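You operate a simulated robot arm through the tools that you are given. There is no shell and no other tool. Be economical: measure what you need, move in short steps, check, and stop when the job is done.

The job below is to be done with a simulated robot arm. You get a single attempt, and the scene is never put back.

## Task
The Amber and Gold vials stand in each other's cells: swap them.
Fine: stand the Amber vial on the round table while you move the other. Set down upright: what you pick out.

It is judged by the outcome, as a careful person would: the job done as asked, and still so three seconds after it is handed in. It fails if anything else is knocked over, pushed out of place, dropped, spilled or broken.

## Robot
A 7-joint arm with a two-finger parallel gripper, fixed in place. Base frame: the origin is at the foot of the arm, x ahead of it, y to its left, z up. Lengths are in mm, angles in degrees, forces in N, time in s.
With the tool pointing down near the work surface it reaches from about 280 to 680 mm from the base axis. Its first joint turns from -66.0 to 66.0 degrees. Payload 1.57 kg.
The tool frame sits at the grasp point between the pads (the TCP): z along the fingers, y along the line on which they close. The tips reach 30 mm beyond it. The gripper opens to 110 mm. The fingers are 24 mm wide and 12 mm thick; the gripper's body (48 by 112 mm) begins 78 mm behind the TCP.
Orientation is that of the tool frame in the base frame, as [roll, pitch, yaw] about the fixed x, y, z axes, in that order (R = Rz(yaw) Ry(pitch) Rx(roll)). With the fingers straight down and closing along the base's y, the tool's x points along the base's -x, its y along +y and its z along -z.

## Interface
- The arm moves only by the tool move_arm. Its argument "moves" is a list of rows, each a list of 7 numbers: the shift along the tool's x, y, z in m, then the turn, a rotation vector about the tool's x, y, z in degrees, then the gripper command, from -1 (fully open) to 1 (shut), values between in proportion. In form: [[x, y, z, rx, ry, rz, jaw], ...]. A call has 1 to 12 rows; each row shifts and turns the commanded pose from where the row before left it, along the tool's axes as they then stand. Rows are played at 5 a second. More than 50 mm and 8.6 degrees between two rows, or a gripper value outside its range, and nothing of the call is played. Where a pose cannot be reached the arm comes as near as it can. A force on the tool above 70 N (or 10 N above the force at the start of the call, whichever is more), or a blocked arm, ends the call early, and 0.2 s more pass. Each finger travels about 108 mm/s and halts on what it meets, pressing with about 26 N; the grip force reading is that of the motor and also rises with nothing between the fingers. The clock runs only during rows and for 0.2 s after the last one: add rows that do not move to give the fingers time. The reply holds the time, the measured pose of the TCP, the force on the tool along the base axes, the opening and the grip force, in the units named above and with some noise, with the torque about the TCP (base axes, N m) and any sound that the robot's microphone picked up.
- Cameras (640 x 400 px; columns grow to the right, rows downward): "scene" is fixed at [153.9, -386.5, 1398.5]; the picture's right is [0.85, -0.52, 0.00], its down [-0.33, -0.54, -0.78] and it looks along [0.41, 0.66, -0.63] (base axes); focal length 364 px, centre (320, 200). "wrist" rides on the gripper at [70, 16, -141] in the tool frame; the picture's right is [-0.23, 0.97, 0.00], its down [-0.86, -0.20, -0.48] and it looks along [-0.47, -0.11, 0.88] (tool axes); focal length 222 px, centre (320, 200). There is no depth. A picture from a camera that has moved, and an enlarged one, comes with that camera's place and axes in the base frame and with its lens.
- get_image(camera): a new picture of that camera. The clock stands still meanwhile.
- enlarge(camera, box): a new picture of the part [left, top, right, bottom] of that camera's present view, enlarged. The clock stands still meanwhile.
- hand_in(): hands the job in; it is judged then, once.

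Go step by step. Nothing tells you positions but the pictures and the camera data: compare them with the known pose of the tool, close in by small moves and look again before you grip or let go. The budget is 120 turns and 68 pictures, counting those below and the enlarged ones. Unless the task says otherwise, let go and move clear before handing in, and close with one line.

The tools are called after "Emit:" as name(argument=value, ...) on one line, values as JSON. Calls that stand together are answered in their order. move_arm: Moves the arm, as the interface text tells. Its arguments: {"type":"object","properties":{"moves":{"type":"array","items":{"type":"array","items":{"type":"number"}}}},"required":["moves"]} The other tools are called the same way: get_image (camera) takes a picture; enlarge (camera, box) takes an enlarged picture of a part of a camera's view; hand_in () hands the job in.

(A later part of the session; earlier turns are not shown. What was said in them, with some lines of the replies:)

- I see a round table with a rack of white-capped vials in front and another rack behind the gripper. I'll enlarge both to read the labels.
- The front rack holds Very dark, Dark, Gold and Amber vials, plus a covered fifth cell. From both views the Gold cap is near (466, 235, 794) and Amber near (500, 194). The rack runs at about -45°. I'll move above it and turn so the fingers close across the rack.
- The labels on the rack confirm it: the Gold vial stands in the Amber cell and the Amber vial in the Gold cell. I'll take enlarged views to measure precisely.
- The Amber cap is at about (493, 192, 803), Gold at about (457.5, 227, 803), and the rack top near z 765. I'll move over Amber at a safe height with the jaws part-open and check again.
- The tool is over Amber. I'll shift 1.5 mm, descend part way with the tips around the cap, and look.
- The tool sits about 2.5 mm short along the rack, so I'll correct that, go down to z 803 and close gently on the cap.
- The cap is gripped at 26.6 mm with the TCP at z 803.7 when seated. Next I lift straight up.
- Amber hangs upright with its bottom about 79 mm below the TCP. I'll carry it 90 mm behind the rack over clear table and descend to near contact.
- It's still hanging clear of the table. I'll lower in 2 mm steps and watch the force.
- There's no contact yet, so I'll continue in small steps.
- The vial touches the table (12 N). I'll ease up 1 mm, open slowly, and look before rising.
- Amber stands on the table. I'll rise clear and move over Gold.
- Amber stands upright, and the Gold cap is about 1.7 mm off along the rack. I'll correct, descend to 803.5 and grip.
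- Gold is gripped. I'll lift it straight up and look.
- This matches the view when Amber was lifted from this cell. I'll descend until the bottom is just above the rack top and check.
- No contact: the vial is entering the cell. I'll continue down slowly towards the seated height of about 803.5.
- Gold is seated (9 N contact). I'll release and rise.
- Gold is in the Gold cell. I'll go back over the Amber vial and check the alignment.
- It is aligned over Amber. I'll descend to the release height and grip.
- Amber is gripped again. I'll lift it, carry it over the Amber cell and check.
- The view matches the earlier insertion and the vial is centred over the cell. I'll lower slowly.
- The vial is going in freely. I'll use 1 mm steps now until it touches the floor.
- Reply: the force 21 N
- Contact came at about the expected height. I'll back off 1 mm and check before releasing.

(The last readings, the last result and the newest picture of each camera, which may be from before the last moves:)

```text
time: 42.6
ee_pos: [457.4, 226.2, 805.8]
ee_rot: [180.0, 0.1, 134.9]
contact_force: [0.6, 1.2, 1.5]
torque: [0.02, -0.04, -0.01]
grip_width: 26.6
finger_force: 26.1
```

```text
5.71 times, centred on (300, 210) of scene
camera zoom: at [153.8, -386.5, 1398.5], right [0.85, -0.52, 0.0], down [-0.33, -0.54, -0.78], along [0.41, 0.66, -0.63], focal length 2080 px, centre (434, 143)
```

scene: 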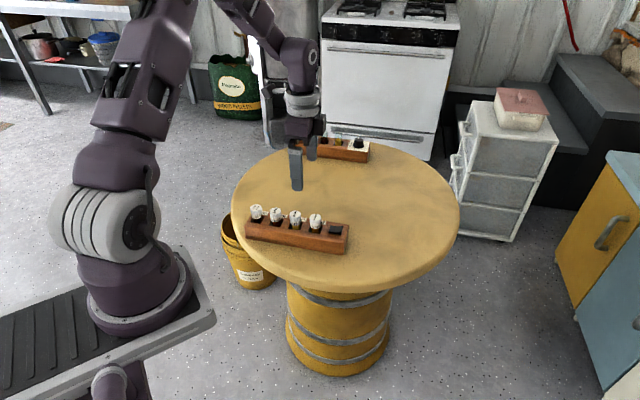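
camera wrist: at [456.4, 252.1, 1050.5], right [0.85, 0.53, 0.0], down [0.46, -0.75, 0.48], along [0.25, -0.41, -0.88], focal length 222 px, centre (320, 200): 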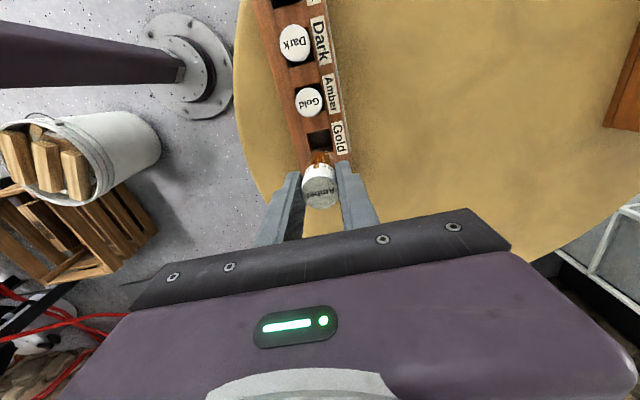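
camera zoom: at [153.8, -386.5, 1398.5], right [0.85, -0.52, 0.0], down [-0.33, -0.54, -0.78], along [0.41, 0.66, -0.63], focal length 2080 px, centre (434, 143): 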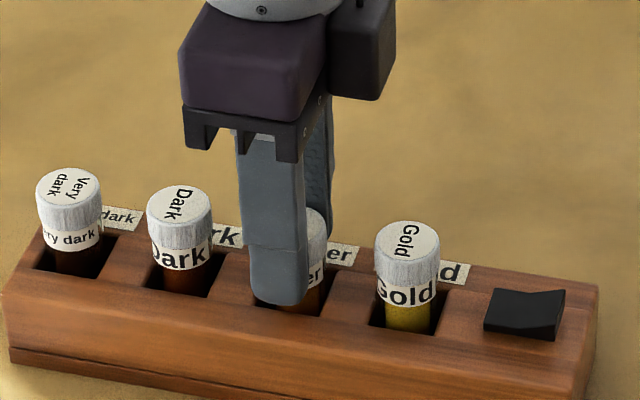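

It looks seated, so I'll release and rise.

Emit:
move_arm(moves=[[0, 0, 0, 0, 0, 0, 0.5], [0, 0, 0, 0, 0, 0, 0.4], [0, 0, 0, 0, 0, 0, 0.2], [0, 0, 0, 0, 0, 0, 0.0], [0, 0, 0, 0, 0, 0, -0.09], [0, 0, 0, 0, 0, 0, -0.09], [0, 0, -0.02, 0, 0, 0, -0.09], [0, 0, -0.03, 0, 0, 0, -0.09], [0, 0, -0.04, 0, 0, 0, -0.09], [0, 0, -0.04, 0, 0, 0, -0.09], [0, 0, -0.03, 0, 0, 0, -0.09], [0, 0, 0, 0, 0, 0, -0.09]])

Emit:
enlarge(camera="scene", box=[240, 175, 360, 255])

Emit:
get_image(camera="wrist")

```text
time: 45.2
ee_pos: [457.4, 227.4, 967.5]
ee_rot: [179.9, 0.0, 135.1]
contact_force: [0.5, 0.0, 0.7]
torque: [-0.02, -0.06, -0.01]
grip_width: 59.9
finger_force: 0.1
```

```text
5.00 times, centred on (300, 215) of scene
camera zoom: at [153.8, -386.5, 1398.5], right [0.85, -0.52, 0.0], down [-0.33, -0.54, -0.78], along [0.41, 0.66, -0.63], focal length 1820 px, centre (420, 125)
```

zoom: 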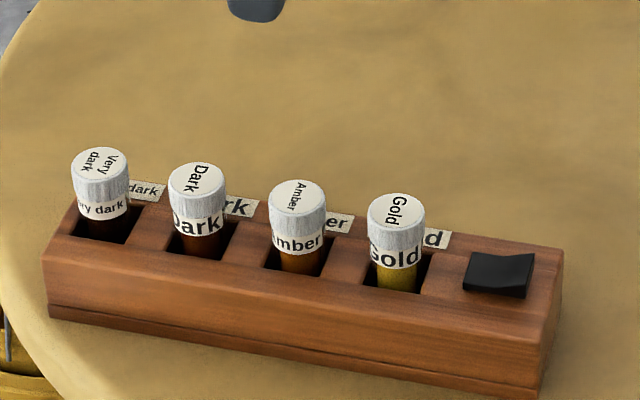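

```text
28 pictures are left
camera wrist: at [419.3, 287.2, 1108.8], right [0.85, 0.53, 0.0], down [0.46, -0.75, 0.48], along [0.25, -0.41, -0.88], focal length 222 px, centre (320, 200)
```

wrist: 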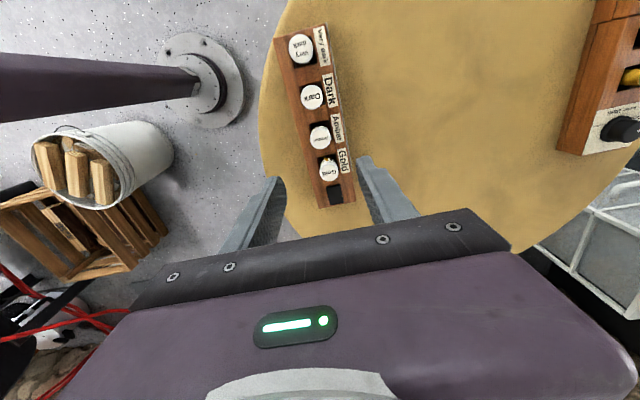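

Both vials stand upright in their own cells, nothing else has moved, and the arm is clear. I'm handing in.

Emit:
hand_in()

```text
The job is handed in.
```

The Amber and Gold vials are swapped: each stands upright in its own labelled cell, and the gripper is clear of the rack.
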